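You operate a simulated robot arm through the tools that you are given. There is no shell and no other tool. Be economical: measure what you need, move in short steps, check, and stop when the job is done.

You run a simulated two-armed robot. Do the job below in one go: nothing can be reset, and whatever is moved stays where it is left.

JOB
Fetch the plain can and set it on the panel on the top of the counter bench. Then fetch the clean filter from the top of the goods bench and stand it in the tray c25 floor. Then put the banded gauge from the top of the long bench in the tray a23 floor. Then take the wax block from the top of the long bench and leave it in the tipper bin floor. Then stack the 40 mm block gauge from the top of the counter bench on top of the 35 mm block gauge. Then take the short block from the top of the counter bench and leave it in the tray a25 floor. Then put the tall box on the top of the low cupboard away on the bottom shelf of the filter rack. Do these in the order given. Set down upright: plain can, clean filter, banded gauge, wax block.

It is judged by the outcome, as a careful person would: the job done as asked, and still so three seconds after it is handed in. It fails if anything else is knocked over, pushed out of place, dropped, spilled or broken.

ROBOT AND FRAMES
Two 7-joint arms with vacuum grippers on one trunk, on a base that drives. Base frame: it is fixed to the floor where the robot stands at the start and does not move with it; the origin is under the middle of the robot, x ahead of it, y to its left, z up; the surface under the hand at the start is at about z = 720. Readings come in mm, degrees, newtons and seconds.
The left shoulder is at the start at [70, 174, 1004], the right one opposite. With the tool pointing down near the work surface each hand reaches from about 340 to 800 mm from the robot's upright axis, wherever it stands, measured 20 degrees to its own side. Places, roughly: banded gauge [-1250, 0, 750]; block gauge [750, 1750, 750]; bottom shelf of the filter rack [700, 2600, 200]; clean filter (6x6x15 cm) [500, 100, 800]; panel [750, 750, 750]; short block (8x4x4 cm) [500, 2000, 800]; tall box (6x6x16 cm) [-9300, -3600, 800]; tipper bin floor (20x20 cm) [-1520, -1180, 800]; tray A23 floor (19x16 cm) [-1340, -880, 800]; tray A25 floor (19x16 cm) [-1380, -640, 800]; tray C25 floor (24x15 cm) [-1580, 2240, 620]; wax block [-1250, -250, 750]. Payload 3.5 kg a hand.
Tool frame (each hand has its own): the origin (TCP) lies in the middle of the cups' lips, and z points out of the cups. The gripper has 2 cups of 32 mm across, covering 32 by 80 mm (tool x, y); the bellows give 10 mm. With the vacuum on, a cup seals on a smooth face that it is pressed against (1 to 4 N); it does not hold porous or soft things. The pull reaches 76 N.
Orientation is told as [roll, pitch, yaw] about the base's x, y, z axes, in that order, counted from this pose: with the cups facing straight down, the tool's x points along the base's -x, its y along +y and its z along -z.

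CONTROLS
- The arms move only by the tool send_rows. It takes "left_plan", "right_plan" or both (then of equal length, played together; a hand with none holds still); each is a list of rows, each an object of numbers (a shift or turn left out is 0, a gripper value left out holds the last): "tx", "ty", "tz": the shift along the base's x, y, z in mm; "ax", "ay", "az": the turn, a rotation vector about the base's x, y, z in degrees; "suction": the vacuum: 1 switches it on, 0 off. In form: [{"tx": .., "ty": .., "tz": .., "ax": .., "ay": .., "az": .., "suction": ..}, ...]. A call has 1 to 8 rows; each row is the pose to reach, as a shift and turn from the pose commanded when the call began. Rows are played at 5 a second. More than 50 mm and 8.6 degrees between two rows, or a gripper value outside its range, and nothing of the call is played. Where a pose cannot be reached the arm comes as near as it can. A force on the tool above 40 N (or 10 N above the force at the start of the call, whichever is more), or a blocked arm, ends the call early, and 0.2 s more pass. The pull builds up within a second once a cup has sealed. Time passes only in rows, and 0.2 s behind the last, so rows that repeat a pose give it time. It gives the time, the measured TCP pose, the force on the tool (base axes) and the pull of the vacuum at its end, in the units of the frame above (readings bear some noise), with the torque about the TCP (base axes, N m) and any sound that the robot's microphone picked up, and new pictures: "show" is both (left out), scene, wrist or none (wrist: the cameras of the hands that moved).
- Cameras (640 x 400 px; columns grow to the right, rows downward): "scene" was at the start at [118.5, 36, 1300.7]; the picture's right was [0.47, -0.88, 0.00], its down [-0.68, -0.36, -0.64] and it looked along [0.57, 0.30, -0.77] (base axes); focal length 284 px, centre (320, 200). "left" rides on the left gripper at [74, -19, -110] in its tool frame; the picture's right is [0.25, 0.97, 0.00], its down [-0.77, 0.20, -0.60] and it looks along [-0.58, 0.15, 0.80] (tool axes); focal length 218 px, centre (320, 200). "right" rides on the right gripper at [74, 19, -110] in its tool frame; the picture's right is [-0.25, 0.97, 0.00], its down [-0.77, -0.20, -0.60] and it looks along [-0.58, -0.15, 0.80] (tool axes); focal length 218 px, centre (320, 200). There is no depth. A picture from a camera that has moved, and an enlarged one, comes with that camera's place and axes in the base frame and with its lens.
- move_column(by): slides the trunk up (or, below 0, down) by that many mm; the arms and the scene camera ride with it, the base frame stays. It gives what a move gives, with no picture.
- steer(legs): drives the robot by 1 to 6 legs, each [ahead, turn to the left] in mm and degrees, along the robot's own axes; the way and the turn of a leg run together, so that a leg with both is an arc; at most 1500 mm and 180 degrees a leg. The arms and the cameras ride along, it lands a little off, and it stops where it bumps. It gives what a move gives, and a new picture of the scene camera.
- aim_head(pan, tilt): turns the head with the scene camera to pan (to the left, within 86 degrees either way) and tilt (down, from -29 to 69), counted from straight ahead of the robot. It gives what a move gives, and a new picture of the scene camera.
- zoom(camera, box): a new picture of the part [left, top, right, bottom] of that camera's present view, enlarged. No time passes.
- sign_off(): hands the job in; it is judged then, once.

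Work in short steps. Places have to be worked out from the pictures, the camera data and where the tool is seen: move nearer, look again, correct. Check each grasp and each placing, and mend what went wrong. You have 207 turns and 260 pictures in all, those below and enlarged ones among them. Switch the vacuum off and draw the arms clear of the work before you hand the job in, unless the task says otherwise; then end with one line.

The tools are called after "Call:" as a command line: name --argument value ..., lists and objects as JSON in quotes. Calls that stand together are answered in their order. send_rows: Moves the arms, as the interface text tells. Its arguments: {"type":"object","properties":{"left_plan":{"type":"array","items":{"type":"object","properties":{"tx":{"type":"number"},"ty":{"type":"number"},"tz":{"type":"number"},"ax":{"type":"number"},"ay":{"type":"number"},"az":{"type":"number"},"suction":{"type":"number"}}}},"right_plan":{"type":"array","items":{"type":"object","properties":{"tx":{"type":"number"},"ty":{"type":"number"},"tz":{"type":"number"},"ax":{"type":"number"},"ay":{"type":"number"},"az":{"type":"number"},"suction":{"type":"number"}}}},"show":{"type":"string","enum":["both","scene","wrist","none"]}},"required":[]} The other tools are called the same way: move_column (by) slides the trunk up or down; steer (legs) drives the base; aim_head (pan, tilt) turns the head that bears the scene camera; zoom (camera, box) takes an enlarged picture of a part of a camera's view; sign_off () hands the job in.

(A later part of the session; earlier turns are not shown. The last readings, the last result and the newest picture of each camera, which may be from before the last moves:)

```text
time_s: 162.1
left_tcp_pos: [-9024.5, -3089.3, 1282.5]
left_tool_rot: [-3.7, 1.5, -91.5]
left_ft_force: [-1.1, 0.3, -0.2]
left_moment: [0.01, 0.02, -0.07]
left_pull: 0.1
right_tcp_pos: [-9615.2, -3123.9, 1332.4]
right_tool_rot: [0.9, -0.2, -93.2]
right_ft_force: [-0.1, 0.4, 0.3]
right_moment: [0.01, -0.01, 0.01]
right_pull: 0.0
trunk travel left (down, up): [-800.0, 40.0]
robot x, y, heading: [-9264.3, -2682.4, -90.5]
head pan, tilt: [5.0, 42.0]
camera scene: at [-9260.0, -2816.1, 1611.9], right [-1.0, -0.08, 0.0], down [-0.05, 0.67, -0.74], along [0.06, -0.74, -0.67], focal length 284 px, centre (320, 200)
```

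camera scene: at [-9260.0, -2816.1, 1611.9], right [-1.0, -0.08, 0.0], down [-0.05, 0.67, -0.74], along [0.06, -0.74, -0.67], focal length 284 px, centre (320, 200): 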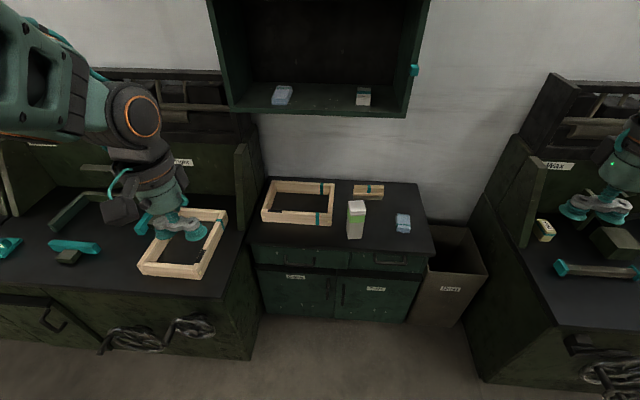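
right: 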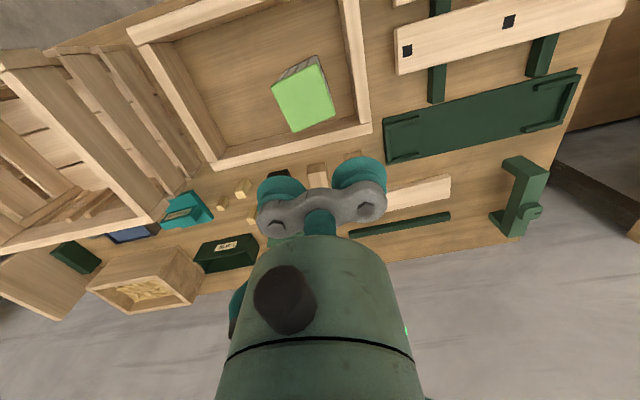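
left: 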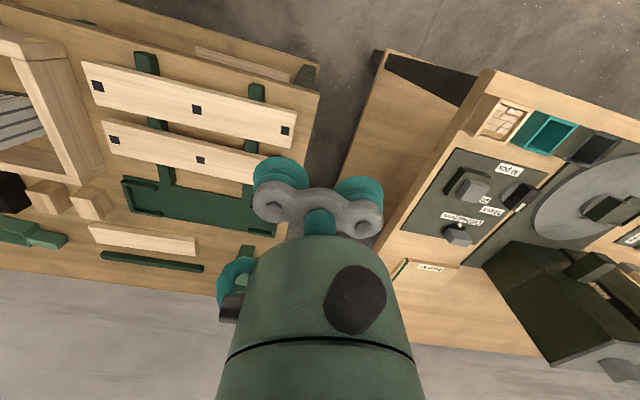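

Call:
move_column --by -300

Call:
move_column --by -300

Call:
aim_head --pan 3 --tilt 35

```text
time_s: 165.1
left_tcp_pos: [-9025.5, -3087.9, 983.1]
left_tool_rot: [-3.6, 1.4, -91.6]
left_ft_force: [0.4, 0.1, 0.2]
left_moment: [0.02, 0.0, -0.02]
left_pull: 0.0
right_tcp_pos: [-9614.7, -3124.8, 1034.4]
right_tool_rot: [0.9, -0.2, -93.3]
right_ft_force: [0.3, 0.6, -0.1]
right_moment: [-0.02, 0.01, -0.04]
right_pull: 0.0
trunk travel left (down, up): [-500.0, 340.0]
robot x, y, heading: [-9267.8, -2681.9, -90.5]
head pan, tilt: [5.0, 42.0]
```

```text
time_s: 168.1
left_tcp_pos: [-9024.4, -3089.5, 683.4]
left_tool_rot: [-3.7, 1.4, -91.5]
left_ft_force: [0.4, 0.2, -0.4]
left_moment: [0.01, -0.03, 0.01]
left_pull: 0.1
right_tcp_pos: [-9615.0, -3124.2, 734.6]
right_tool_rot: [0.9, -0.3, -93.4]
right_ft_force: [-0.1, -0.1, 0.3]
right_moment: [-0.01, 0.03, -0.01]
right_pull: 0.1
trunk travel left (down, up): [-200.0, 640.0]
robot x, y, heading: [-9265.0, -2676.6, -90.5]
head pan, tilt: [5.0, 42.0]
```

```text
time_s: 168.7
left_tcp_pos: [-9024.0, -3089.0, 684.0]
left_tool_rot: [-3.7, 1.4, -91.6]
left_ft_force: [0.0, -0.3, 0.3]
left_moment: [-0.01, 0.01, 0.01]
left_pull: 0.1
right_tcp_pos: [-9613.4, -3124.7, 733.9]
right_tool_rot: [0.9, -0.2, -93.3]
right_ft_force: [-0.4, 0.0, 0.2]
right_moment: [0.02, 0.0, 0.0]
right_pull: 0.1
trunk travel left (down, up): [-200.0, 640.0]
robot x, y, heading: [-9267.4, -2680.1, -90.4]
head pan, tilt: [3.0, 35.0]
camera scene: at [-9262.5, -2820.7, 1022.4], right [-1.0, -0.04, 0.0], down [-0.02, 0.57, -0.82], along [0.04, -0.82, -0.57], focal length 284 px, centre (320, 200)
```

scene: 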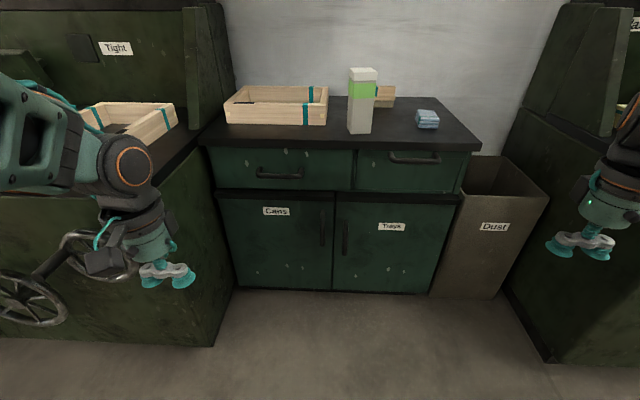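

Doors are well seen: Cans door from x≈-8930 (hinge) to -9273, handle near x≈-9235, face y≈-3505. I first level the left tool.

Call:
send_rows --left_plan '[{"ax": -1.4, "ay": -3.7, "az": 1.5}, {"ax": -1.4, "ay": -3.7, "az": 1.5}]' --show "none"

Call:
send_rows --left_plan '[{"ax": -8.5, "tx": -15, "ty": -20, "tz": -30}, {"ax": -17, "tx": -30, "ty": -40, "tz": -60}, {"ax": -25.5, "tx": -45, "ty": -60, "tz": -90}, {"ax": -34, "tx": -60, "ty": -80, "tz": -120}, {"ax": -42.5, "tx": -75, "ty": -100, "tz": -150}, {"ax": -51, "tx": -90, "ty": -120, "tz": -180}, {"ax": -59.5, "tx": -105, "ty": -140, "tz": -210}, {"ax": -68, "tx": -120, "ty": -160, "tz": -240}]' --show "scene"

```text
time_s: 169.3
left_tcp_pos: [-9020.4, -3089.9, 680.8]
left_tool_rot: [-2.5, 0.4, -89.4]
left_ft_force: [0.3, 0.2, -0.7]
left_moment: [-0.03, -0.01, -0.03]
left_pull: 0.1
right_tcp_pos: [-9614.9, -3123.6, 733.0]
right_tool_rot: [1.0, -0.2, -93.3]
right_ft_force: [1.0, 0.2, -0.6]
right_moment: [-0.01, 0.0, -0.01]
right_pull: 0.0
trunk travel left (down, up): [-200.0, 640.0]
robot x, y, heading: [-9264.6, -2682.2, -90.3]
head pan, tilt: [3.0, 35.0]
```

```text
time_s: 171.1
left_tcp_pos: [-9145.7, -3249.5, 443.4]
left_tool_rot: [0.4, -68.1, -90.6]
left_ft_force: [-0.5, 0.2, 0.0]
left_moment: [0.02, 0.0, -0.03]
left_pull: 0.0
right_tcp_pos: [-9615.0, -3124.6, 733.4]
right_tool_rot: [0.8, -0.1, -93.3]
right_ft_force: [0.0, 0.6, -0.4]
right_moment: [-0.02, -0.03, 0.01]
right_pull: 0.2
trunk travel left (down, up): [-200.0, 640.0]
robot x, y, heading: [-9267.6, -2682.5, -90.8]
head pan, tilt: [3.0, 35.0]
camera scene: at [-9262.6, -2821.2, 1022.5], right [-1.0, -0.04, 0.0], down [-0.02, 0.57, -0.82], along [0.04, -0.82, -0.57], focal length 284 px, centre (320, 200)
```

scene: 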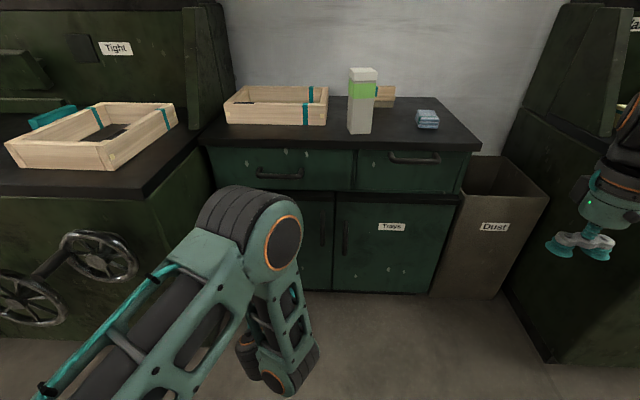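

The hand pitches well. I finish the pitch and approach the door to about 50 mm.

Call:
send_rows --left_plan '[{"ax": -8, "tx": -6, "ty": -30, "tz": -20}, {"ax": -16, "tx": -12, "ty": -60, "tz": -40}, {"ax": -22, "tx": -20, "ty": -100, "tz": -63}, {"ax": -22, "tx": -20, "ty": -140, "tz": -63}, {"ax": -22, "tx": -20, "ty": -180, "tz": -63}, {"ax": -22, "tx": -20, "ty": -200, "tz": -63}]'

```text
time_s: 172.5
left_tcp_pos: [-9165.1, -3449.4, 378.1]
left_tool_rot: [74.5, -89.9, -164.5]
left_ft_force: [-0.4, -0.1, -0.4]
left_moment: [-0.02, -0.01, -0.05]
left_pull: 0.2
left hand out of reach, approached as far as the arm can: row 2
right_tcp_pos: [-9615.0, -3124.7, 733.0]
right_tool_rot: [0.9, -0.1, -93.3]
right_ft_force: [1.0, 0.4, -0.4]
right_moment: [0.0, 0.01, 0.01]
right_pull: 0.0
trunk travel left (down, up): [-200.0, 640.0]
robot x, y, heading: [-9269.1, -2682.1, -90.6]
head pan, tilt: [3.0, 35.0]
camera scene: at [-9262.6, -2820.8, 1022.5], right [-1.0, -0.04, 0.0], down [-0.02, 0.57, -0.82], along [0.04, -0.82, -0.57], focal length 284 px, centre (320, 200)
camera left: at [-9184.1, -3339.4, 306.4], right [0.97, 0.0, -0.25], down [0.2, 0.6, 0.77], along [0.15, -0.8, 0.58], focal length 218 px, centre (320, 200)
```

scene: 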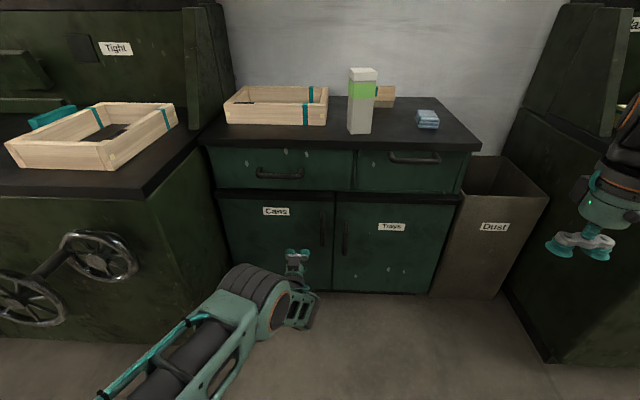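
left: 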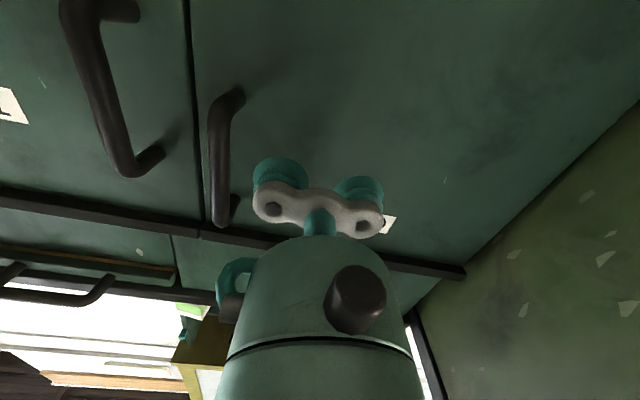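

Now I press onto the door with vacuum on.

Call:
send_rows --left_plan '[{"ty": -30, "suction": 1}, {"ty": -42}, {"ty": -48}, {"ty": -54}, {"ty": -60}, {"ty": -64}, {"ty": -64}]' --show "none"

```text
time_s: 174.1
left_tcp_pos: [-9163.8, -3513.0, 380.5]
left_tool_rot: [60.3, -90.1, -150.2]
left_ft_force: [-0.3, -0.2, 0.7]
left_moment: [-0.02, -0.01, 0.0]
left_pull: 0.1
right_tcp_pos: [-9615.4, -3124.0, 733.4]
right_tool_rot: [0.9, -0.3, -93.3]
right_ft_force: [0.1, -0.7, -0.2]
right_moment: [-0.02, 0.0, 0.0]
right_pull: 0.1
trunk travel left (down, up): [-200.0, 640.0]
robot x, y, heading: [-9267.1, -2681.8, -90.6]
head pan, tilt: [3.0, 35.0]
```

Call:
send_rows --left_plan '[{"ty": -6}, {"ty": -12}, {"ty": -16}, {"ty": -20}, {"ty": -24}, {"ty": -28}, {"ty": -32}, {"ty": -36}]' --show "none"

```text
time_s: 175.9
left_tcp_pos: [-9167.0, -3540.2, 378.4]
left_tool_rot: [-2.7, -89.5, -87.6]
left_ft_force: [-4.7, 13.1, -10.9]
left_moment: [-0.15, -0.22, 0.12]
left_pull: 75.7
left hand out of reach, approached as far as the arm can: row 6, 7, 8
right_tcp_pos: [-9614.5, -3124.2, 732.6]
right_tool_rot: [0.9, -0.1, -93.2]
right_ft_force: [-0.7, 0.3, 0.1]
right_moment: [0.02, -0.03, 0.0]
right_pull: 0.0
trunk travel left (down, up): [-200.0, 640.0]
robot x, y, heading: [-9262.6, -2680.7, -90.7]
head pan, tilt: [3.0, 35.0]
```

Sealed on the door (pull 75.7 N). I pull along the arc about the hinge with the tool turning.

Call:
send_rows --left_plan '[{"tx": 1, "ty": 21, "az": -5}, {"tx": 4, "ty": 42, "az": -10}, {"tx": 9, "ty": 66, "az": -16}, {"tx": 17, "ty": 90, "az": -22}, {"tx": 28, "ty": 113, "az": -28}, {"tx": 41, "ty": 134, "az": -34}, {"tx": 56, "ty": 154, "az": -40}]' --show "scene"

```text
time_s: 177.5
left_tcp_pos: [-9107.9, -3386.0, 382.1]
left_tool_rot: [-104.4, -89.9, -25.5]
left_ft_force: [-21.6, 19.4, -5.5]
left_moment: [0.04, 0.36, 0.77]
left_pull: 75.2
right_tcp_pos: [-9614.7, -3124.8, 734.1]
right_tool_rot: [0.9, -0.2, -93.3]
right_ft_force: [-0.4, 0.0, 0.2]
right_moment: [-0.01, 0.02, 0.02]
right_pull: 0.1
trunk travel left (down, up): [-200.0, 640.0]
robot x, y, heading: [-9268.7, -2677.9, -90.4]
head pan, tilt: [3.0, 35.0]
camera scene: at [-9263.1, -2820.2, 1022.7], right [-1.0, -0.04, 0.0], down [-0.02, 0.57, -0.82], along [0.04, -0.82, -0.57], focal length 284 px, centre (320, 200)
```

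scene: 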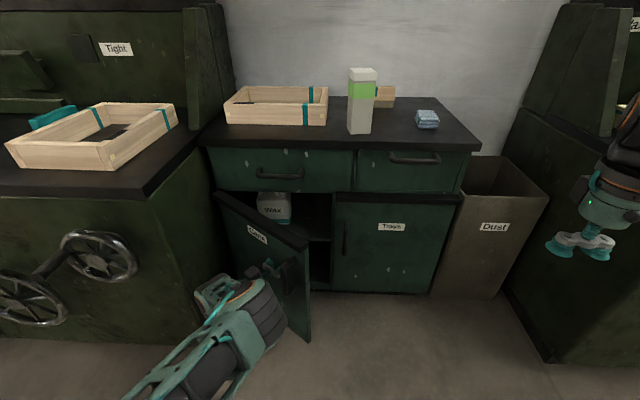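

A "Wax" can shows on the inner shelf. I pull the door further to about 58°.

Call:
send_rows --left_plan '[{"tx": 17, "ty": 18, "az": -6}, {"tx": 36, "ty": 35, "az": -12}, {"tx": 57, "ty": 49, "az": -18}]' --show "scene"

Call:
zoom --camera "scene" --box '[200, 170, 360, 310]'

```text
time_s: 178.3
left_tcp_pos: [-9049.7, -3339.2, 382.9]
left_tool_rot: [66.3, -89.9, 145.6]
left_ft_force: [-14.6, 26.2, -4.2]
left_moment: [-0.6, -0.2, 0.64]
left_pull: 75.3
right_tcp_pos: [-9614.7, -3124.2, 733.6]
right_tool_rot: [0.9, -0.1, -93.2]
right_ft_force: [-0.4, 0.8, -0.2]
right_moment: [0.0, -0.02, -0.01]
right_pull: 0.1
trunk travel left (down, up): [-200.0, 640.0]
robot x, y, heading: [-9264.7, -2680.9, -90.5]
head pan, tilt: [3.0, 35.0]
camera scene: at [-9262.7, -2819.8, 1022.6], right [-1.0, -0.04, 0.0], down [-0.03, 0.57, -0.82], along [0.04, -0.82, -0.57], focal length 284 px, centre (320, 200)
```

scene: 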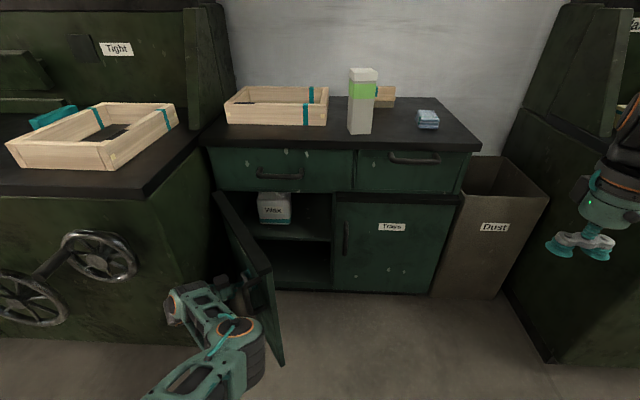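

```text
2.86 times, centred on (280, 240) of scene
camera zoom: at [-9262.7, -2819.8, 1022.6], right [-1.0, -0.04, 0.0], down [-0.03, 0.57, -0.82], along [0.04, -0.82, -0.57], focal length 810 px, centre (434, 86)
```

zoom: 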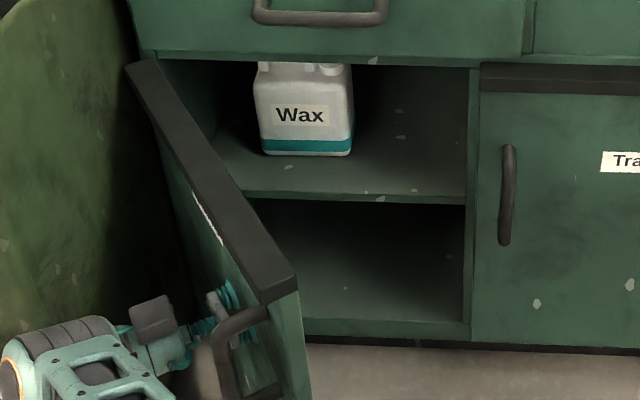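

The visible can is a labelled, teal-banded "Wax" can. I release the door, back the hand off, and lower the camera to see the lower shelf.

Call:
send_rows --left_plan '[{"suction": 0}, {"suction": 0}, {"tx": 4, "ty": 30}, {"tx": 0, "ty": 70}, {"tx": 0, "ty": 110}, {"tx": 0, "ty": 150}]' --show "none"

Call:
move_column --by -190

Call:
aim_head --pan 0 --tilt 28

```text
time_s: 179.7
left_tcp_pos: [-9076.7, -3293.9, 335.9]
left_tool_rot: [20.7, -89.8, -168.6]
left_ft_force: [-0.3, 1.1, 0.3]
left_moment: [-0.02, 0.01, 0.0]
left_pull: 0.1
left hand out of reach, approached as far as the arm can: row 3, 4, 5, 6
right_tcp_pos: [-9615.7, -3124.6, 734.2]
right_tool_rot: [1.0, -0.2, -93.3]
right_ft_force: [0.2, 0.1, 0.1]
right_moment: [-0.01, -0.01, 0.0]
right_pull: 0.0
trunk travel left (down, up): [-200.0, 640.0]
robot x, y, heading: [-9265.4, -2682.6, -90.7]
head pan, tilt: [3.0, 35.0]
```

```text
time_s: 181.8
left_tcp_pos: [-9075.6, -3292.6, 145.8]
left_tool_rot: [16.4, -89.9, -164.4]
left_ft_force: [-0.3, -0.1, -0.3]
left_moment: [0.0, 0.01, -0.02]
left_pull: 0.1
right_tcp_pos: [-9615.3, -3124.2, 543.1]
right_tool_rot: [0.8, -0.2, -93.3]
right_ft_force: [-1.1, -0.3, 0.7]
right_moment: [-0.01, 0.01, -0.01]
right_pull: 0.0
trunk travel left (down, up): [-10.0, 830.0]
robot x, y, heading: [-9263.0, -2682.6, -90.4]
head pan, tilt: [3.0, 35.0]
```

```text
time_s: 182.5
left_tcp_pos: [-9076.2, -3293.4, 146.3]
left_tool_rot: [10.4, -89.9, -158.3]
left_ft_force: [0.2, 0.4, -0.1]
left_moment: [-0.01, -0.02, 0.02]
left_pull: 0.0
right_tcp_pos: [-9614.0, -3125.8, 544.5]
right_tool_rot: [0.9, -0.2, -93.4]
right_ft_force: [0.6, -0.2, -0.8]
right_moment: [0.01, 0.03, 0.02]
right_pull: 0.1
trunk travel left (down, up): [-10.0, 830.0]
robot x, y, heading: [-9268.5, -2679.7, -90.4]
head pan, tilt: [0.0, 28.0]
camera scene: at [-9267.3, -2823.9, 843.4], right [-1.0, 0.01, 0.0], down [0.0, 0.47, -0.88], along [-0.01, -0.88, -0.47], focal length 284 px, centre (320, 200)
```

scene: 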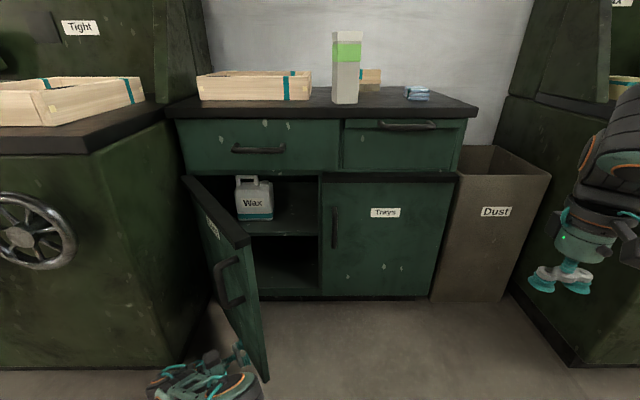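

Call:
zoom --camera "scene" --box '[180, 160, 330, 310]'

Call:
zoom --camera "left" --box '[0, 0, 640, 400]'

```text
2.67 times, centred on (255, 235) of scene
camera zoom: at [-9267.3, -2823.9, 843.4], right [-1.0, 0.01, 0.0], down [0.0, 0.47, -0.88], along [-0.01, -0.88, -0.47], focal length 756 px, centre (493, 107)
```

zoom: 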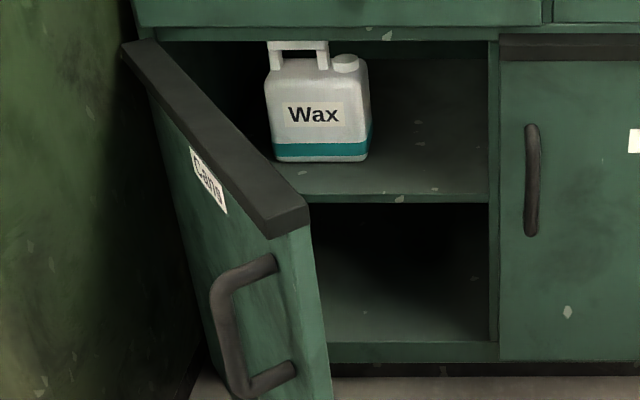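

```text
1.00 times, centred on (320, 200) of left (not enlarged: the box is as wide or as high as the picture)
camera zoom: at [-8993.3, -3219.5, 73.2], right [0.51, -0.82, -0.25], down [0.62, 0.15, 0.77], along [-0.59, -0.55, 0.58], focal length 218 px, centre (320, 200)
```

zoom: 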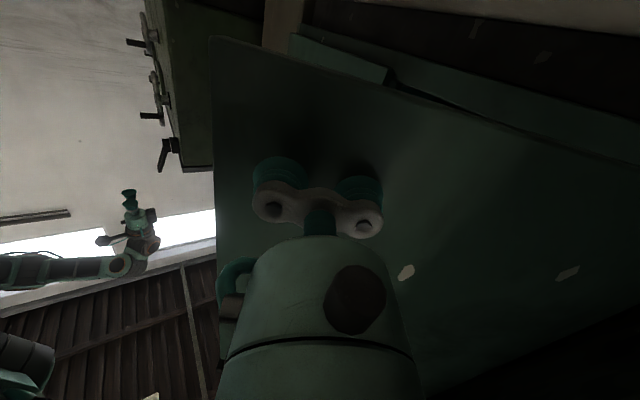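

The lower-left part is hidden by the door. I use the right wrist camera, tilting that hand forward, to peek inside.

Call:
send_rows --right_plan '[{"ax": -8, "tx": 30, "tz": -10}, {"ax": -16, "tx": 60, "tz": -20}, {"ax": -24, "tx": 90, "tz": -30}, {"ax": -32, "tx": 120, "tz": -40}, {"ax": -40, "tx": 150, "tz": -50}, {"ax": -48, "tx": 180, "tz": -60}, {"ax": -48, "tx": 200, "tz": -80}]' --show "wrist"

```text
time_s: 184.1
left_tcp_pos: [-9075.7, -3292.9, 145.5]
left_tool_rot: [0.2, -89.9, -148.0]
left_ft_force: [-0.7, 0.2, 0.5]
left_moment: [-0.01, 0.02, -0.02]
left_pull: 0.0
right_tcp_pos: [-9409.2, -3133.9, 465.7]
right_tool_rot: [4.7, -48.0, -95.1]
right_ft_force: [-0.6, -0.4, 0.1]
right_moment: [-0.03, -0.03, -0.01]
right_pull: 0.0
right hand out of reach, approached as far as the arm can: row 6, 7
trunk travel left (down, up): [-10.0, 830.0]
robot x, y, heading: [-9267.3, -2678.6, -90.5]
head pan, tilt: [0.0, 28.0]
camera right: at [-9387.9, -3004.4, 486.0], right [0.95, -0.2, 0.24], down [-0.26, -0.06, 0.96], along [-0.17, -0.98, -0.1], focal length 218 px, centre (320, 200)
```

right: 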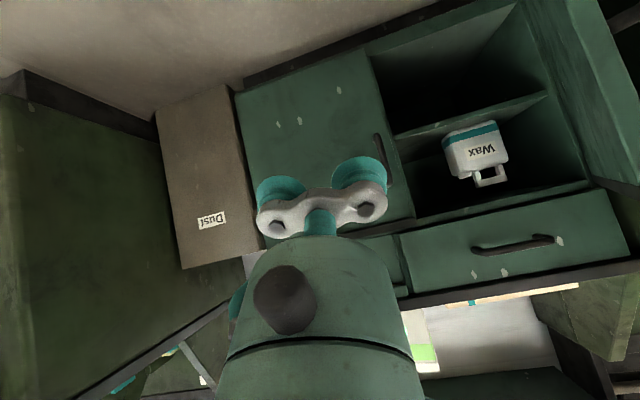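

Call:
zoom --camera "right" --box '[360, 0, 600, 220]'

```text
1.82 times, centred on (480, 110) of right
camera zoom: at [-9387.9, -3004.4, 486.0], right [0.95, -0.2, 0.24], down [-0.26, -0.06, 0.96], along [-0.17, -0.98, -0.1], focal length 397 px, centre (29, 364)
```

zoom: 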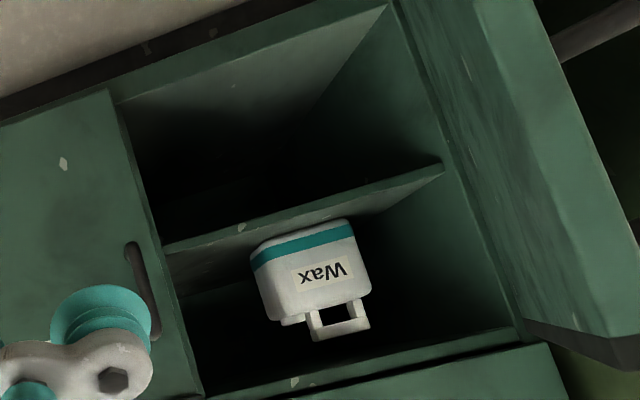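

Before leaving, I bring the right camera nearer to look into the dark back of both shelves.

Call:
send_rows --right_plan '[{"tx": 15, "ty": -40}, {"tx": 30, "ty": -80}, {"tx": 45, "ty": -120}, {"tx": 60, "ty": -150}]' --show "none"

Call:
zoom --camera "right" --box '[320, 0, 640, 200]'

```text
time_s: 185.1
left_tcp_pos: [-9075.9, -3293.8, 145.3]
left_tool_rot: [14.2, -89.9, -162.2]
left_ft_force: [-0.1, 0.8, -1.3]
left_moment: [0.01, -0.01, 0.0]
left_pull: 0.0
right_tcp_pos: [-9349.6, -3286.1, 466.7]
right_tool_rot: [4.5, -48.0, -94.8]
right_ft_force: [-1.2, 0.0, -0.6]
right_moment: [-0.01, 0.04, 0.02]
right_pull: 0.1
trunk travel left (down, up): [-10.0, 830.0]
robot x, y, heading: [-9264.8, -2685.6, -90.6]
head pan, tilt: [0.0, 28.0]
```

```text
2.00 times, centred on (480, 100) of right
camera zoom: at [-9327.9, -3155.5, 486.1], right [0.95, -0.19, 0.24], down [-0.25, -0.06, 0.97], along [-0.17, -0.98, -0.1], focal length 436 px, centre (0, 400)
```

zoom: 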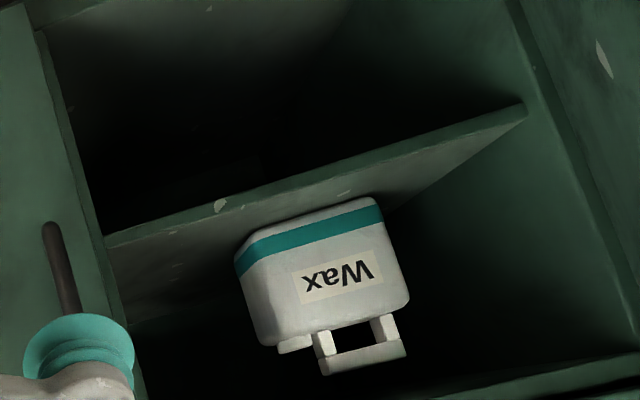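

Nothing but the Wax can here. I tidy up: retract the right hand, raise a little, and push the door shut with the left hand.

Call:
send_rows --right_plan '[{"tx": -25, "ty": 40}, {"tx": -50, "ty": 80}, {"tx": -75, "ty": 120}, {"tx": -100, "ty": 150}]' --show "none"

Call:
move_column --by 170

Call:
send_rows --left_plan '[{"tx": -33, "ty": -24, "az": 8}, {"tx": -62, "ty": -52, "az": 16}, {"tx": -87, "ty": -84, "az": 24}, {"tx": -107, "ty": -119, "az": 32}, {"tx": -122, "ty": -156, "az": 40}, {"tx": -132, "ty": -196, "az": 48}, {"tx": -136, "ty": -226, "az": 54}, {"tx": -136, "ty": -246, "az": 58}]' --show "scene"

```text
time_s: 186.1
left_tcp_pos: [-9077.0, -3293.9, 145.5]
left_tool_rot: [-5.6, -90.1, -142.5]
left_ft_force: [-0.1, 0.5, -0.6]
left_moment: [-0.03, 0.01, 0.01]
left_pull: 0.1
right_tcp_pos: [-9447.6, -3145.3, 469.5]
right_tool_rot: [4.5, -48.0, -94.9]
right_ft_force: [0.7, 0.2, 0.1]
right_moment: [-0.04, 0.02, -0.02]
right_pull: 0.0
right hand out of reach, approached as far as the arm can: row 4
trunk travel left (down, up): [-10.0, 830.0]
robot x, y, heading: [-9267.7, -2683.3, -90.2]
head pan, tilt: [0.0, 28.0]
```

```text
time_s: 188.0
left_tcp_pos: [-9076.4, -3294.0, 315.3]
left_tool_rot: [0.1, -89.9, -148.1]
left_ft_force: [0.9, -0.1, 0.3]
left_moment: [-0.01, -0.02, -0.01]
left_pull: 0.0
right_tcp_pos: [-9447.1, -3145.0, 640.6]
right_tool_rot: [4.5, -48.0, -94.8]
right_ft_force: [0.4, -0.4, -0.1]
right_moment: [-0.01, -0.01, 0.02]
right_pull: 0.2
trunk travel left (down, up): [-180.0, 660.0]
robot x, y, heading: [-9267.4, -2680.8, -90.5]
head pan, tilt: [0.0, 28.0]
```

```text
time_s: 189.8
left_tcp_pos: [-9196.1, -3514.2, 328.4]
left_tool_rot: [17.3, -89.9, -108.6]
left_ft_force: [0.4, 0.2, 0.2]
left_moment: [-0.03, 0.01, 0.0]
left_pull: 0.0
left hand out of reach, approached as far as the arm can: row 3, 4, 7, 8
right_tcp_pos: [-9447.1, -3145.9, 639.9]
right_tool_rot: [4.5, -48.0, -94.9]
right_ft_force: [-0.9, -0.2, 0.2]
right_moment: [0.0, 0.0, 0.0]
right_pull: 0.0
trunk travel left (down, up): [-180.0, 660.0]
robot x, y, heading: [-9264.6, -2681.0, -90.6]
head pan, tilt: [0.0, 28.0]
camera scene: at [-9266.9, -2823.9, 1013.4], right [-1.0, 0.01, 0.0], down [0.0, 0.47, -0.88], along [-0.01, -0.88, -0.47], focal length 284 px, centre (320, 200)
```

scene: 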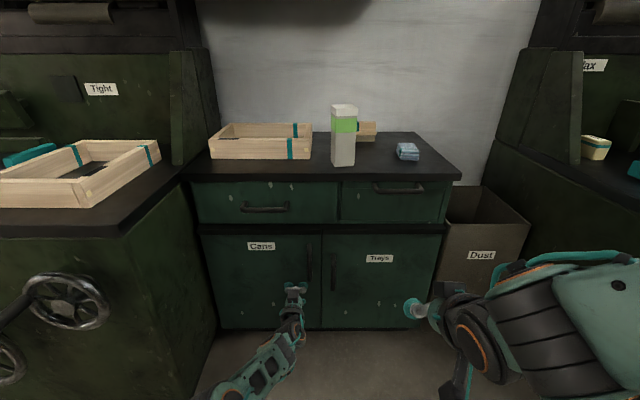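

The door is shut. I retract both hands and turn them back towards down for travelling.

Call:
send_rows --left_plan '[{"ty": 40}, {"ty": 80, "ax": 8, "tz": 15}, {"ty": 110, "ax": 16, "tz": 40}, {"ty": 140, "ax": 24, "tz": 70}, {"ty": 165, "ax": 32, "tz": 100, "tx": 10}, {"ty": 190, "ax": 40, "tz": 130, "tx": 30}, {"ty": 200, "ax": 48, "tz": 165, "tx": 50}, {"ty": 210, "ax": 56, "tz": 200, "tx": 70}]' --right_plan '[{"ax": 8}, {"ax": 16}, {"ax": 24, "tx": -20}, {"ax": 32, "tx": -40}, {"ax": 40, "tx": -60}, {"ax": 48, "tx": -80}, {"ax": 48, "tx": -80}, {"ax": 48, "tx": -80}]' --show "none"

Call:
send_rows --left_plan '[{"ax": 8, "tz": 40, "tx": 20}, {"ax": 16, "tz": 80, "tx": 40}, {"ax": 24, "tz": 110, "tx": 60, "ty": 20}, {"ax": 32, "tz": 140, "tx": 80, "ty": 30}]' --show "scene"

```text
time_s: 191.0
left_tcp_pos: [-9230.8, -3525.8, 353.6]
left_tool_rot: [57.4, -76.6, -153.5]
left_ft_force: [4.4, -1.7, -8.8]
left_moment: [-0.25, 0.02, -0.11]
left_pull: 0.0
left hand out of reach, approached as far as the arm can: row 1, 2, 3, 4, 5
right_tcp_pos: [-9500.5, -3145.6, 641.7]
right_tool_rot: [1.5, -10.2, -93.2]
right_ft_force: [0.4, 0.2, -0.1]
right_moment: [-0.02, 0.02, 0.0]
right_pull: 0.0
trunk travel left (down, up): [-180.0, 660.0]
robot x, y, heading: [-9263.8, -2678.7, -90.5]
head pan, tilt: [0.0, 28.0]
stopped in row 5 (left hand): the force on the tool passed its limit at 133 N (the readings are from after the stop); the commanded pose is now the measured one
```

```text
time_s: 191.4
left_tcp_pos: [-9226.8, -3542.6, 375.8]
left_tool_rot: [60.3, -66.8, -160.7]
left_ft_force: [5.9, 27.6, 8.3]
left_moment: [-0.86, 0.48, -0.51]
left_pull: 0.0
left hand out of reach, approached as far as the arm can: row 1
right_tcp_pos: [-9499.7, -3145.0, 640.1]
right_tool_rot: [1.5, -10.0, -93.1]
right_ft_force: [0.9, 1.1, -0.1]
right_moment: [0.02, -0.02, -0.02]
right_pull: 0.0
trunk travel left (down, up): [-180.0, 660.0]
robot x, y, heading: [-9265.8, -2679.0, -90.3]
head pan, tilt: [0.0, 28.0]
stopped in row 1 (left hand): the force on the tool passed its limit at 583 N (the readings are from after the stop); the commanded pose is now the measured one
camera scene: at [-9266.8, -2821.4, 1014.0], right [-1.0, 0.0, 0.0], down [0.0, 0.47, -0.88], along [0.0, -0.88, -0.47], focal length 284 px, centre (320, 200)
```

scene: 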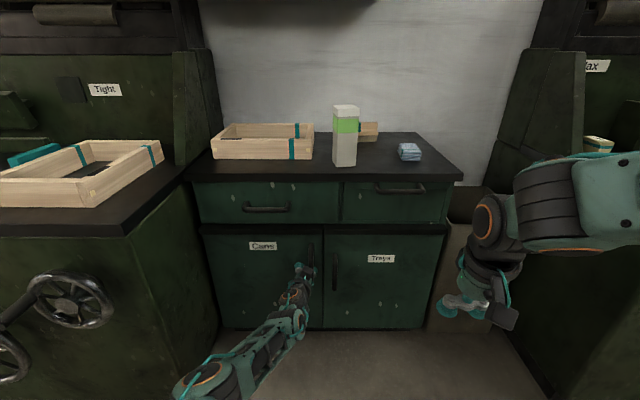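

The left arm is near a joint limit and pressed into the door by the handle. I look closely before moving.

Call:
zoom --camera "left" --box '[0, 0, 640, 400]'

Call:
zoom --camera "scene" --box '[160, 230, 360, 400]'

```text
1.00 times, centred on (320, 200) of left (not enlarged: the box is as wide or as high as the picture)
camera zoom: at [-9201.6, -3422.6, 323.3], right [0.98, -0.16, 0.1], down [-0.01, 0.45, 0.9], along [-0.19, -0.88, 0.44], focal length 218 px, centre (320, 200)
```

zoom: 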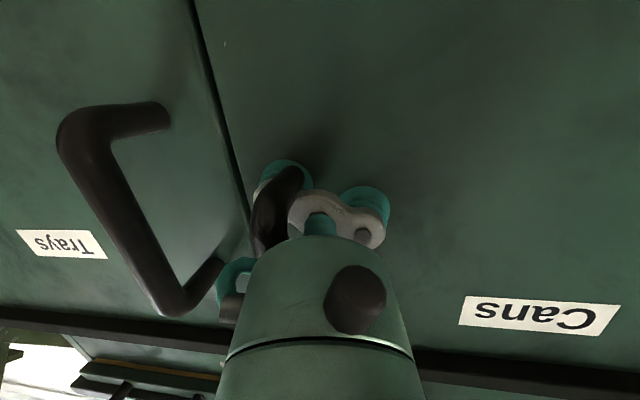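

```text
2.35 times, centred on (260, 315) of scene
camera zoom: at [-9266.8, -2821.4, 1014.0], right [-1.0, 0.0, 0.0], down [0.0, 0.47, -0.88], along [0.0, -0.88, -0.47], focal length 667 px, centre (461, -71)
```

zoom: 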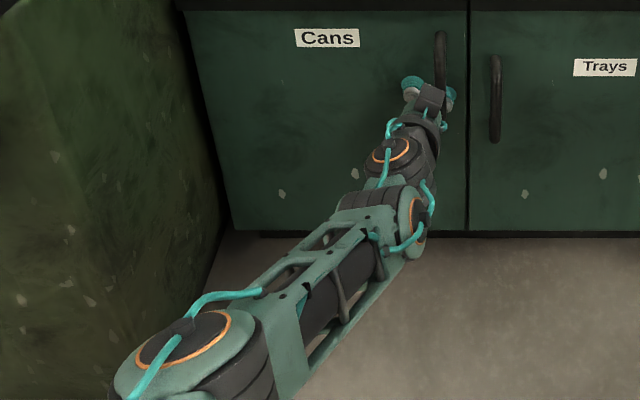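

One cup has slipped behind the handle from the side. I free it using the base only: turn a little left, then back straight off.

Call:
steer --legs '[[0, 5]]'

Call:
steer --legs '[[-300, 0]]'

```text
time_s: 192.3
left_tcp_pos: [-9172.4, -3540.3, 373.4]
left_tool_rot: [60.2, -66.7, -157.1]
left_ft_force: [-0.1, 1.0, -0.3]
left_moment: [0.0, -0.02, 0.04]
left_pull: 0.0
right_tcp_pos: [-9469.5, -3161.4, 639.9]
right_tool_rot: [1.5, -9.9, -89.5]
right_ft_force: [-0.5, 1.1, 0.5]
right_moment: [-0.04, 0.03, 0.0]
right_pull: 0.0
trunk travel left (down, up): [-180.0, 660.0]
robot x, y, heading: [-9260.6, -2679.3, -86.9]
head pan, tilt: [0.0, 28.0]
stopped in leg 1: the robot was blocked; the commanded pose is now the measured one
camera scene: at [-9258.4, -2823.1, 1013.4], right [-1.0, -0.06, 0.0], down [-0.03, 0.47, -0.88], along [0.05, -0.88, -0.47], focal length 284 px, centre (320, 200)
```

scene: 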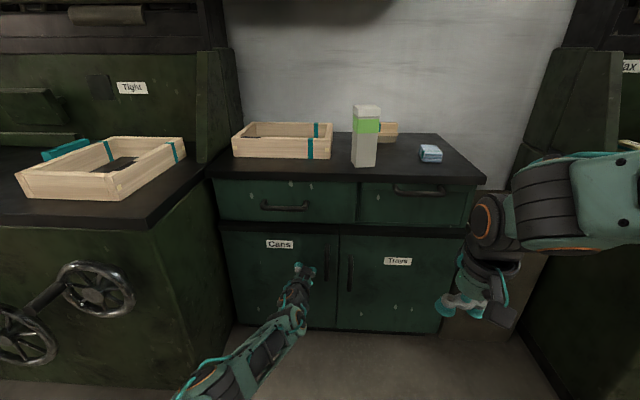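

```text
time_s: 194.3
left_tcp_pos: [-9188.9, -3242.1, 374.0]
left_tool_rot: [60.3, -66.8, -157.1]
left_ft_force: [-0.1, 1.2, -0.1]
left_moment: [0.05, -0.05, 0.03]
left_pull: 0.2
right_tcp_pos: [-9485.9, -2862.3, 639.5]
right_tool_rot: [1.5, -9.9, -89.4]
right_ft_force: [-0.7, 0.1, 0.1]
right_moment: [0.0, 0.01, -0.02]
right_pull: 0.1
trunk travel left (down, up): [-180.0, 660.0]
robot x, y, heading: [-9285.0, -2383.3, -86.3]
head pan, tilt: [0.0, 28.0]
camera scene: at [-9274.8, -2524.0, 1013.5], right [-1.0, -0.06, 0.0], down [-0.03, 0.47, -0.88], along [0.05, -0.88, -0.47], focal length 284 px, centre (320, 200)
```

scene: 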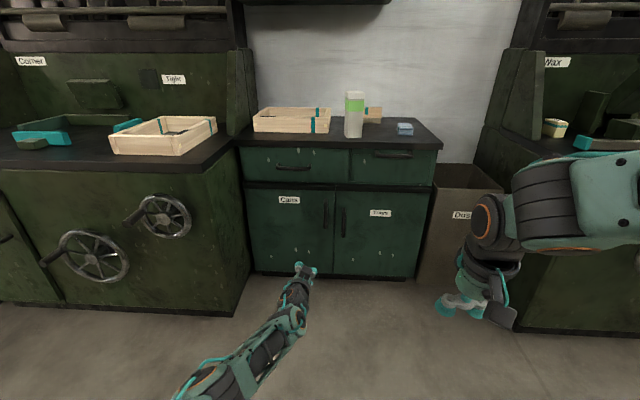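

Free, with everything still in place. I fold the left hand back to pointing down while lifting it.

Call:
send_rows --left_plan '[{"tz": 30, "ty": 20, "tx": 10}, {"tz": 65, "ty": 40, "tx": 20}, {"tz": 100, "ty": 60, "tx": 30, "ax": 8}, {"tz": 135, "ty": 70, "tx": 45, "ax": 16}, {"tz": 170, "ty": 80, "tx": 60, "ax": 24}, {"tz": 205, "ty": 90, "tx": 75, "ax": 32}, {"tz": 240, "ty": 90, "tx": 95, "ax": 40}, {"tz": 275, "ty": 90, "tx": 115, "ax": 48}]' --show "none"

```text
time_s: 196.1
left_tcp_pos: [-9073.9, -3151.4, 649.1]
left_tool_rot: [7.9, -30.0, -114.6]
left_ft_force: [0.7, 0.4, 0.0]
left_moment: [0.0, 0.0, -0.01]
left_pull: 0.1
left hand out of reach, approached as far as the arm can: row 1, 2, 3, 4
right_tcp_pos: [-9485.5, -2862.9, 639.9]
right_tool_rot: [1.4, -9.9, -89.4]
right_ft_force: [0.5, 0.1, 0.2]
right_moment: [-0.02, 0.01, 0.03]
right_pull: 0.1
trunk travel left (down, up): [-180.0, 660.0]
robot x, y, heading: [-9282.9, -2380.4, -86.6]
head pan, tilt: [0.0, 28.0]
```

Call:
send_rows --left_plan '[{"ax": 6.8, "ay": -3.1, "tz": 30}, {"ax": 13.6, "ay": -6.2, "tz": 60}, {"ax": 20.5, "ay": -9.4, "tz": 90}, {"ax": 27.3, "ay": -12.5, "tz": 120}, {"ax": 27.3, "ay": -12.5, "tz": 120}]' --right_plan '[{"ax": 2.5, "tz": 30}, {"ax": 5, "tz": 60}, {"ax": 7.5, "tz": 90}, {"ax": 10, "tz": 120}, {"ax": 10, "tz": 120}]' --show "none"

Call:
send_rows --left_plan '[{"ax": 1.6, "ay": 3.6}, {"ax": 3.3, "ay": 7.2}]' --show "none"

Call:
send_rows --left_plan '[{"az": 7}, {"az": 14}, {"az": 21}, {"az": 28}]' --show "none"

```text
time_s: 197.3
left_tcp_pos: [-9056.2, -3090.3, 751.2]
left_tool_rot: [7.8, -1.4, -114.8]
left_ft_force: [0.3, -0.3, -0.3]
left_moment: [0.0, 0.02, 0.01]
left_pull: 0.1
left hand out of reach, approached as far as the arm can: row 3, 4, 5
right_tcp_pos: [-9486.4, -2862.8, 760.5]
right_tool_rot: [1.5, 0.1, -89.4]
right_ft_force: [-0.2, -0.1, 0.8]
right_moment: [0.03, 0.01, -0.02]
right_pull: 0.2
trunk travel left (down, up): [-180.0, 660.0]
robot x, y, heading: [-9283.2, -2380.9, -86.8]
head pan, tilt: [0.0, 28.0]
```

```text
time_s: 197.8
left_tcp_pos: [-9052.6, -3089.9, 749.6]
left_tool_rot: [4.4, -0.9, -115.1]
left_ft_force: [18.0, -23.7, -38.9]
left_moment: [-0.25, 2.28, -1.45]
left_pull: 0.1
left hand out of reach, approached as far as the arm can: row 1, 2
right_tcp_pos: [-9484.5, -2861.5, 759.5]
right_tool_rot: [1.5, 0.0, -89.4]
right_ft_force: [0.1, -0.4, 0.5]
right_moment: [0.01, -0.02, -0.02]
right_pull: 0.0
trunk travel left (down, up): [-180.0, 660.0]
robot x, y, heading: [-9284.1, -2381.4, -86.9]
head pan, tilt: [0.0, 28.0]
stopped in row 2 (left hand): the force on the tool passed its limit at 117 N (the readings are from after the stop); the commanded pose is now the measured one
```

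```text
time_s: 198.0
left_tcp_pos: [-9052.4, -3091.1, 749.2]
left_tool_rot: [4.4, -1.0, -115.2]
left_ft_force: [4.9, -16.9, -30.5]
left_moment: [-0.35, 0.5, -0.4]
left_pull: 0.0
right_tcp_pos: [-9485.9, -2862.0, 759.6]
right_tool_rot: [1.6, -0.1, -89.4]
right_ft_force: [0.4, 0.0, 0.6]
right_moment: [-0.01, -0.03, -0.01]
right_pull: 0.1
trunk travel left (down, up): [-180.0, 660.0]
robot x, y, heading: [-9284.4, -2382.5, -86.7]
head pan, tilt: [0.0, 28.0]
stopped in row 1 (left hand): the force on the tool passed its limit at 117 N (the readings are from after the stop); the commanded pose is now the measured one
```

The left hand meets something; I look at it.

Call:
aim_head --pan 20 --tilt 35

Call:
zoom --camera "left" --box '[0, 0, 640, 400]'

```text
time_s: 198.9
left_tcp_pos: [-9052.6, -3090.8, 750.9]
left_tool_rot: [4.6, -1.0, -115.1]
left_ft_force: [22.1, -21.6, -39.5]
left_moment: [-0.32, 2.86, -1.88]
left_pull: 0.2
right_tcp_pos: [-9485.5, -2862.6, 759.3]
right_tool_rot: [1.6, 0.1, -89.4]
right_ft_force: [0.1, -0.6, -0.4]
right_moment: [0.0, 0.02, 0.01]
right_pull: 0.2
trunk travel left (down, up): [-180.0, 660.0]
robot x, y, heading: [-9287.1, -2380.8, -86.7]
head pan, tilt: [20.0, 35.0]
camera scene: at [-9245.2, -2514.1, 1002.5], right [-0.92, -0.39, 0.0], down [-0.23, 0.53, -0.82], along [0.32, -0.75, -0.57], focal length 284 px, centre (320, 200)
```

scene: 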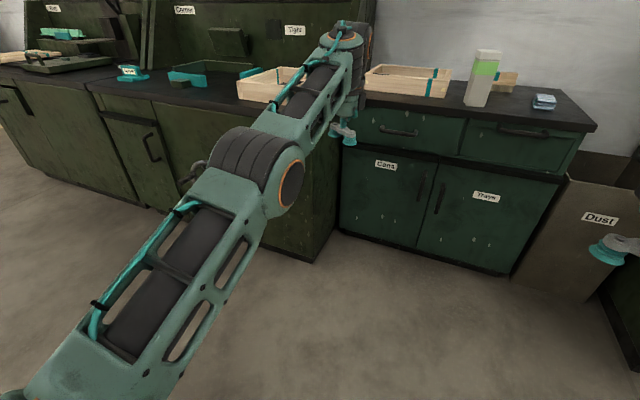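

```text
1.00 times, centred on (320, 200) of left (not enlarged: the box is as wide or as high as the picture)
camera zoom: at [-9045.3, -3010.6, 858.1], right [0.98, -0.18, 0.07], down [-0.18, -0.75, 0.63], along [-0.06, -0.63, -0.77], focal length 218 px, centre (320, 200)
```

zoom: 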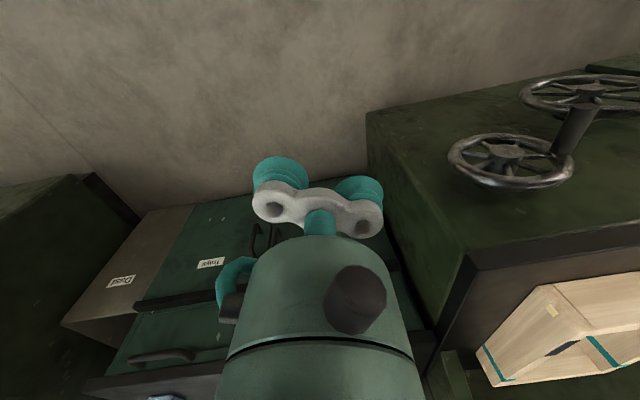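

No contact with the surroundings — the arm seems cramped at its own limit. I draw the hand back towards the robot.

Call:
send_rows --left_plan '[{"ty": 30, "tx": 15}, {"ty": 70, "tx": 25}, {"ty": 110, "tx": 35}, {"ty": 150, "tx": 45}, {"ty": 190, "tx": 55}]' --show "none"

Call:
send_rows --left_plan '[{"az": 7}, {"az": 14}, {"az": 21}, {"az": 28}, {"az": 28, "ty": 10}]' --show "none"

```text
time_s: 200.1
left_tcp_pos: [-8997.0, -2899.7, 750.3]
left_tool_rot: [4.4, -1.0, -115.3]
left_ft_force: [-0.3, 0.2, 0.6]
left_moment: [0.0, 0.0, 0.04]
left_pull: 0.0
right_tcp_pos: [-9484.0, -2862.0, 760.0]
right_tool_rot: [1.4, 0.0, -89.4]
right_ft_force: [-0.2, 1.0, -0.2]
right_moment: [0.03, 0.0, 0.02]
right_pull: 0.1
trunk travel left (down, up): [-180.0, 660.0]
robot x, y, heading: [-9281.3, -2382.6, -86.4]
head pan, tilt: [20.0, 35.0]
```

```text
time_s: 201.3
left_tcp_pos: [-8998.8, -2891.2, 750.9]
left_tool_rot: [4.5, -1.0, -87.1]
left_ft_force: [-0.1, -1.0, 0.1]
left_moment: [0.0, -0.01, 0.01]
left_pull: 0.1
right_tcp_pos: [-9484.9, -2862.2, 760.4]
right_tool_rot: [1.5, -0.1, -89.5]
right_ft_force: [-0.3, -0.2, -0.1]
right_moment: [-0.02, 0.02, -0.01]
right_pull: 0.1
trunk travel left (down, up): [-180.0, 660.0]
robot x, y, heading: [-9283.7, -2382.2, -86.6]
head pan, tilt: [20.0, 35.0]
```

Arms are comfortable again. I level the left hand, raise the trunk and drive east along the wall counters to view the small table's cans from the west.

Call:
send_rows --left_plan '[{"ay": 4.4}, {"ay": 4.4}]' --show "none"

Call:
move_column --by 400

Call:
steer --legs '[[350, 0], [0, 87]]'

Call:
aim_head --pan 0 --tilt 25

```text
time_s: 201.9
left_tcp_pos: [-8996.8, -2890.5, 749.1]
left_tool_rot: [0.0, -0.8, -87.1]
left_ft_force: [-0.7, -0.3, 1.0]
left_moment: [-0.01, 0.01, 0.0]
left_pull: 0.0
right_tcp_pos: [-9484.4, -2862.5, 759.6]
right_tool_rot: [1.5, 0.1, -89.4]
right_ft_force: [-0.6, -0.3, 0.2]
right_moment: [-0.03, -0.03, -0.04]
right_pull: 0.0
trunk travel left (down, up): [-180.0, 660.0]
robot x, y, heading: [-9282.4, -2380.8, -86.8]
head pan, tilt: [20.0, 35.0]
```

```text
time_s: 205.7
left_tcp_pos: [-8997.0, -2889.8, 1150.5]
left_tool_rot: [0.1, -0.7, -87.1]
left_ft_force: [-0.2, -0.5, -0.1]
left_moment: [0.03, -0.02, -0.01]
left_pull: 0.0
right_tcp_pos: [-9485.1, -2862.9, 1160.6]
right_tool_rot: [1.4, 0.1, -89.4]
right_ft_force: [-0.2, 1.1, -0.5]
right_moment: [-0.01, -0.02, 0.04]
right_pull: 0.0
trunk travel left (down, up): [-580.0, 260.0]
robot x, y, heading: [-9286.0, -2379.4, -86.6]
head pan, tilt: [20.0, 35.0]
```

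```text
time_s: 211.7
left_tcp_pos: [-8738.8, -2477.1, 1149.8]
left_tool_rot: [0.0, -0.7, -0.6]
left_ft_force: [-0.2, -0.2, -0.5]
left_moment: [0.0, -0.02, -0.02]
left_pull: 0.1
right_tcp_pos: [-8794.9, -2961.8, 1159.6]
right_tool_rot: [1.5, 0.1, -3.0]
right_ft_force: [-0.7, -0.6, 0.3]
right_moment: [-0.02, 0.02, -0.02]
right_pull: 0.0
trunk travel left (down, up): [-580.0, 260.0]
robot x, y, heading: [-9262.1, -2730.0, -0.5]
head pan, tilt: [20.0, 35.0]
camera scene: at [-9129.4, -2702.2, 1402.5], right [0.34, -0.94, 0.0], down [-0.54, -0.19, -0.82], along [0.77, 0.28, -0.57], focal length 284 px, centre (320, 200)
```

scene: 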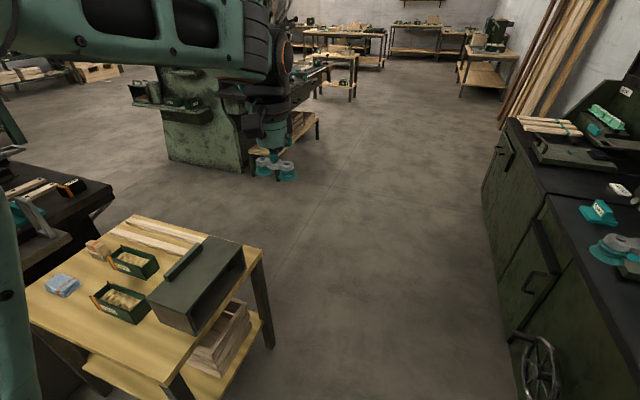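

```text
time_s: 212.5
left_tcp_pos: [-8738.8, -2476.5, 1151.1]
left_tool_rot: [0.1, -0.7, -0.5]
left_ft_force: [0.5, 0.2, -0.2]
left_moment: [-0.01, -0.02, 0.02]
left_pull: 0.0
right_tcp_pos: [-8797.1, -2961.1, 1159.6]
right_tool_rot: [1.6, 0.1, -2.9]
right_ft_force: [0.5, 0.1, -0.7]
right_moment: [-0.03, -0.02, 0.0]
right_pull: 0.1
trunk travel left (down, up): [-580.0, 260.0]
robot x, y, heading: [-9265.3, -2733.5, -0.2]
head pan, tilt: [0.0, 25.0]
camera scene: at [-9120.2, -2732.4, 1418.2], right [0.0, -1.0, 0.0], down [-0.42, 0.0, -0.91], along [0.91, 0.0, -0.42], focal length 284 px, centre (320, 200)
```

scene: 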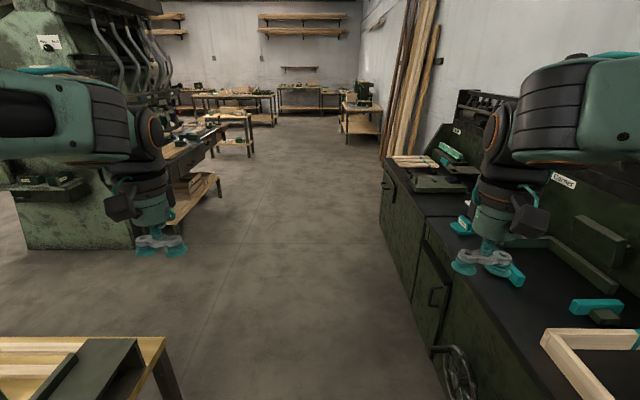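

Call:
aim_head --pan 25 --tilt 40

Call:
zoom --camera "scene" --box '[60, 200, 300, 400]'

```text
time_s: 213.4
left_tcp_pos: [-8738.9, -2477.0, 1150.9]
left_tool_rot: [0.1, -0.7, -0.6]
left_ft_force: [0.3, -0.4, -0.1]
left_moment: [-0.01, 0.01, 0.0]
left_pull: 0.0
right_tcp_pos: [-8796.5, -2961.8, 1158.7]
right_tool_rot: [1.5, 0.1, -3.0]
right_ft_force: [-0.2, -0.1, -0.6]
right_moment: [-0.02, 0.02, 0.01]
right_pull: 0.0
trunk travel left (down, up): [-580.0, 260.0]
robot x, y, heading: [-9262.5, -2728.7, -0.2]
head pan, tilt: [25.0, 40.0]
camera scene: at [-9135.0, -2696.6, 1395.0], right [0.42, -0.91, 0.0], down [-0.58, -0.27, -0.77], along [0.7, 0.32, -0.64], focal length 284 px, centre (320, 200)
```

scene: 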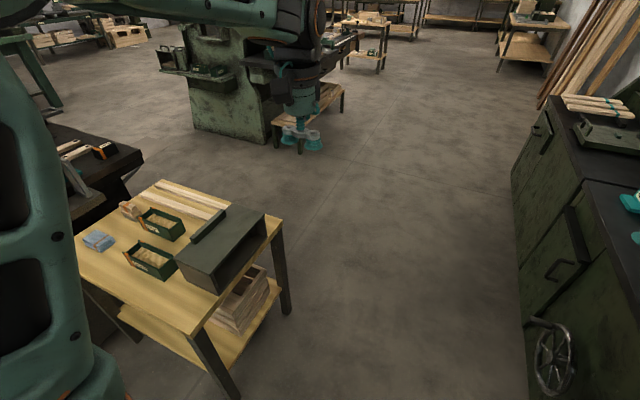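

```text
2.00 times, centred on (180, 300) of scene
camera zoom: at [-9135.0, -2696.6, 1395.0], right [0.42, -0.91, 0.0], down [-0.58, -0.27, -0.77], along [0.7, 0.32, -0.64], focal length 567 px, centre (600, 0)
```

zoom: 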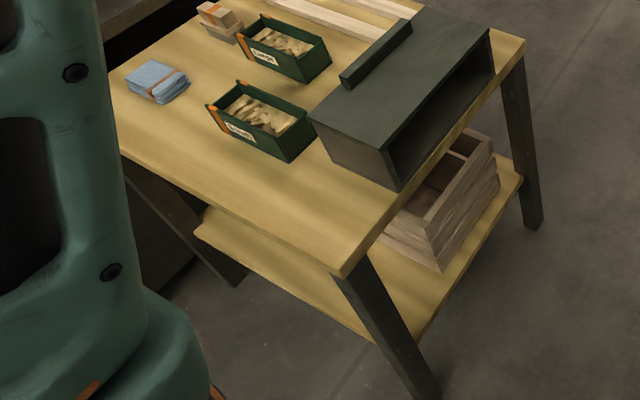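

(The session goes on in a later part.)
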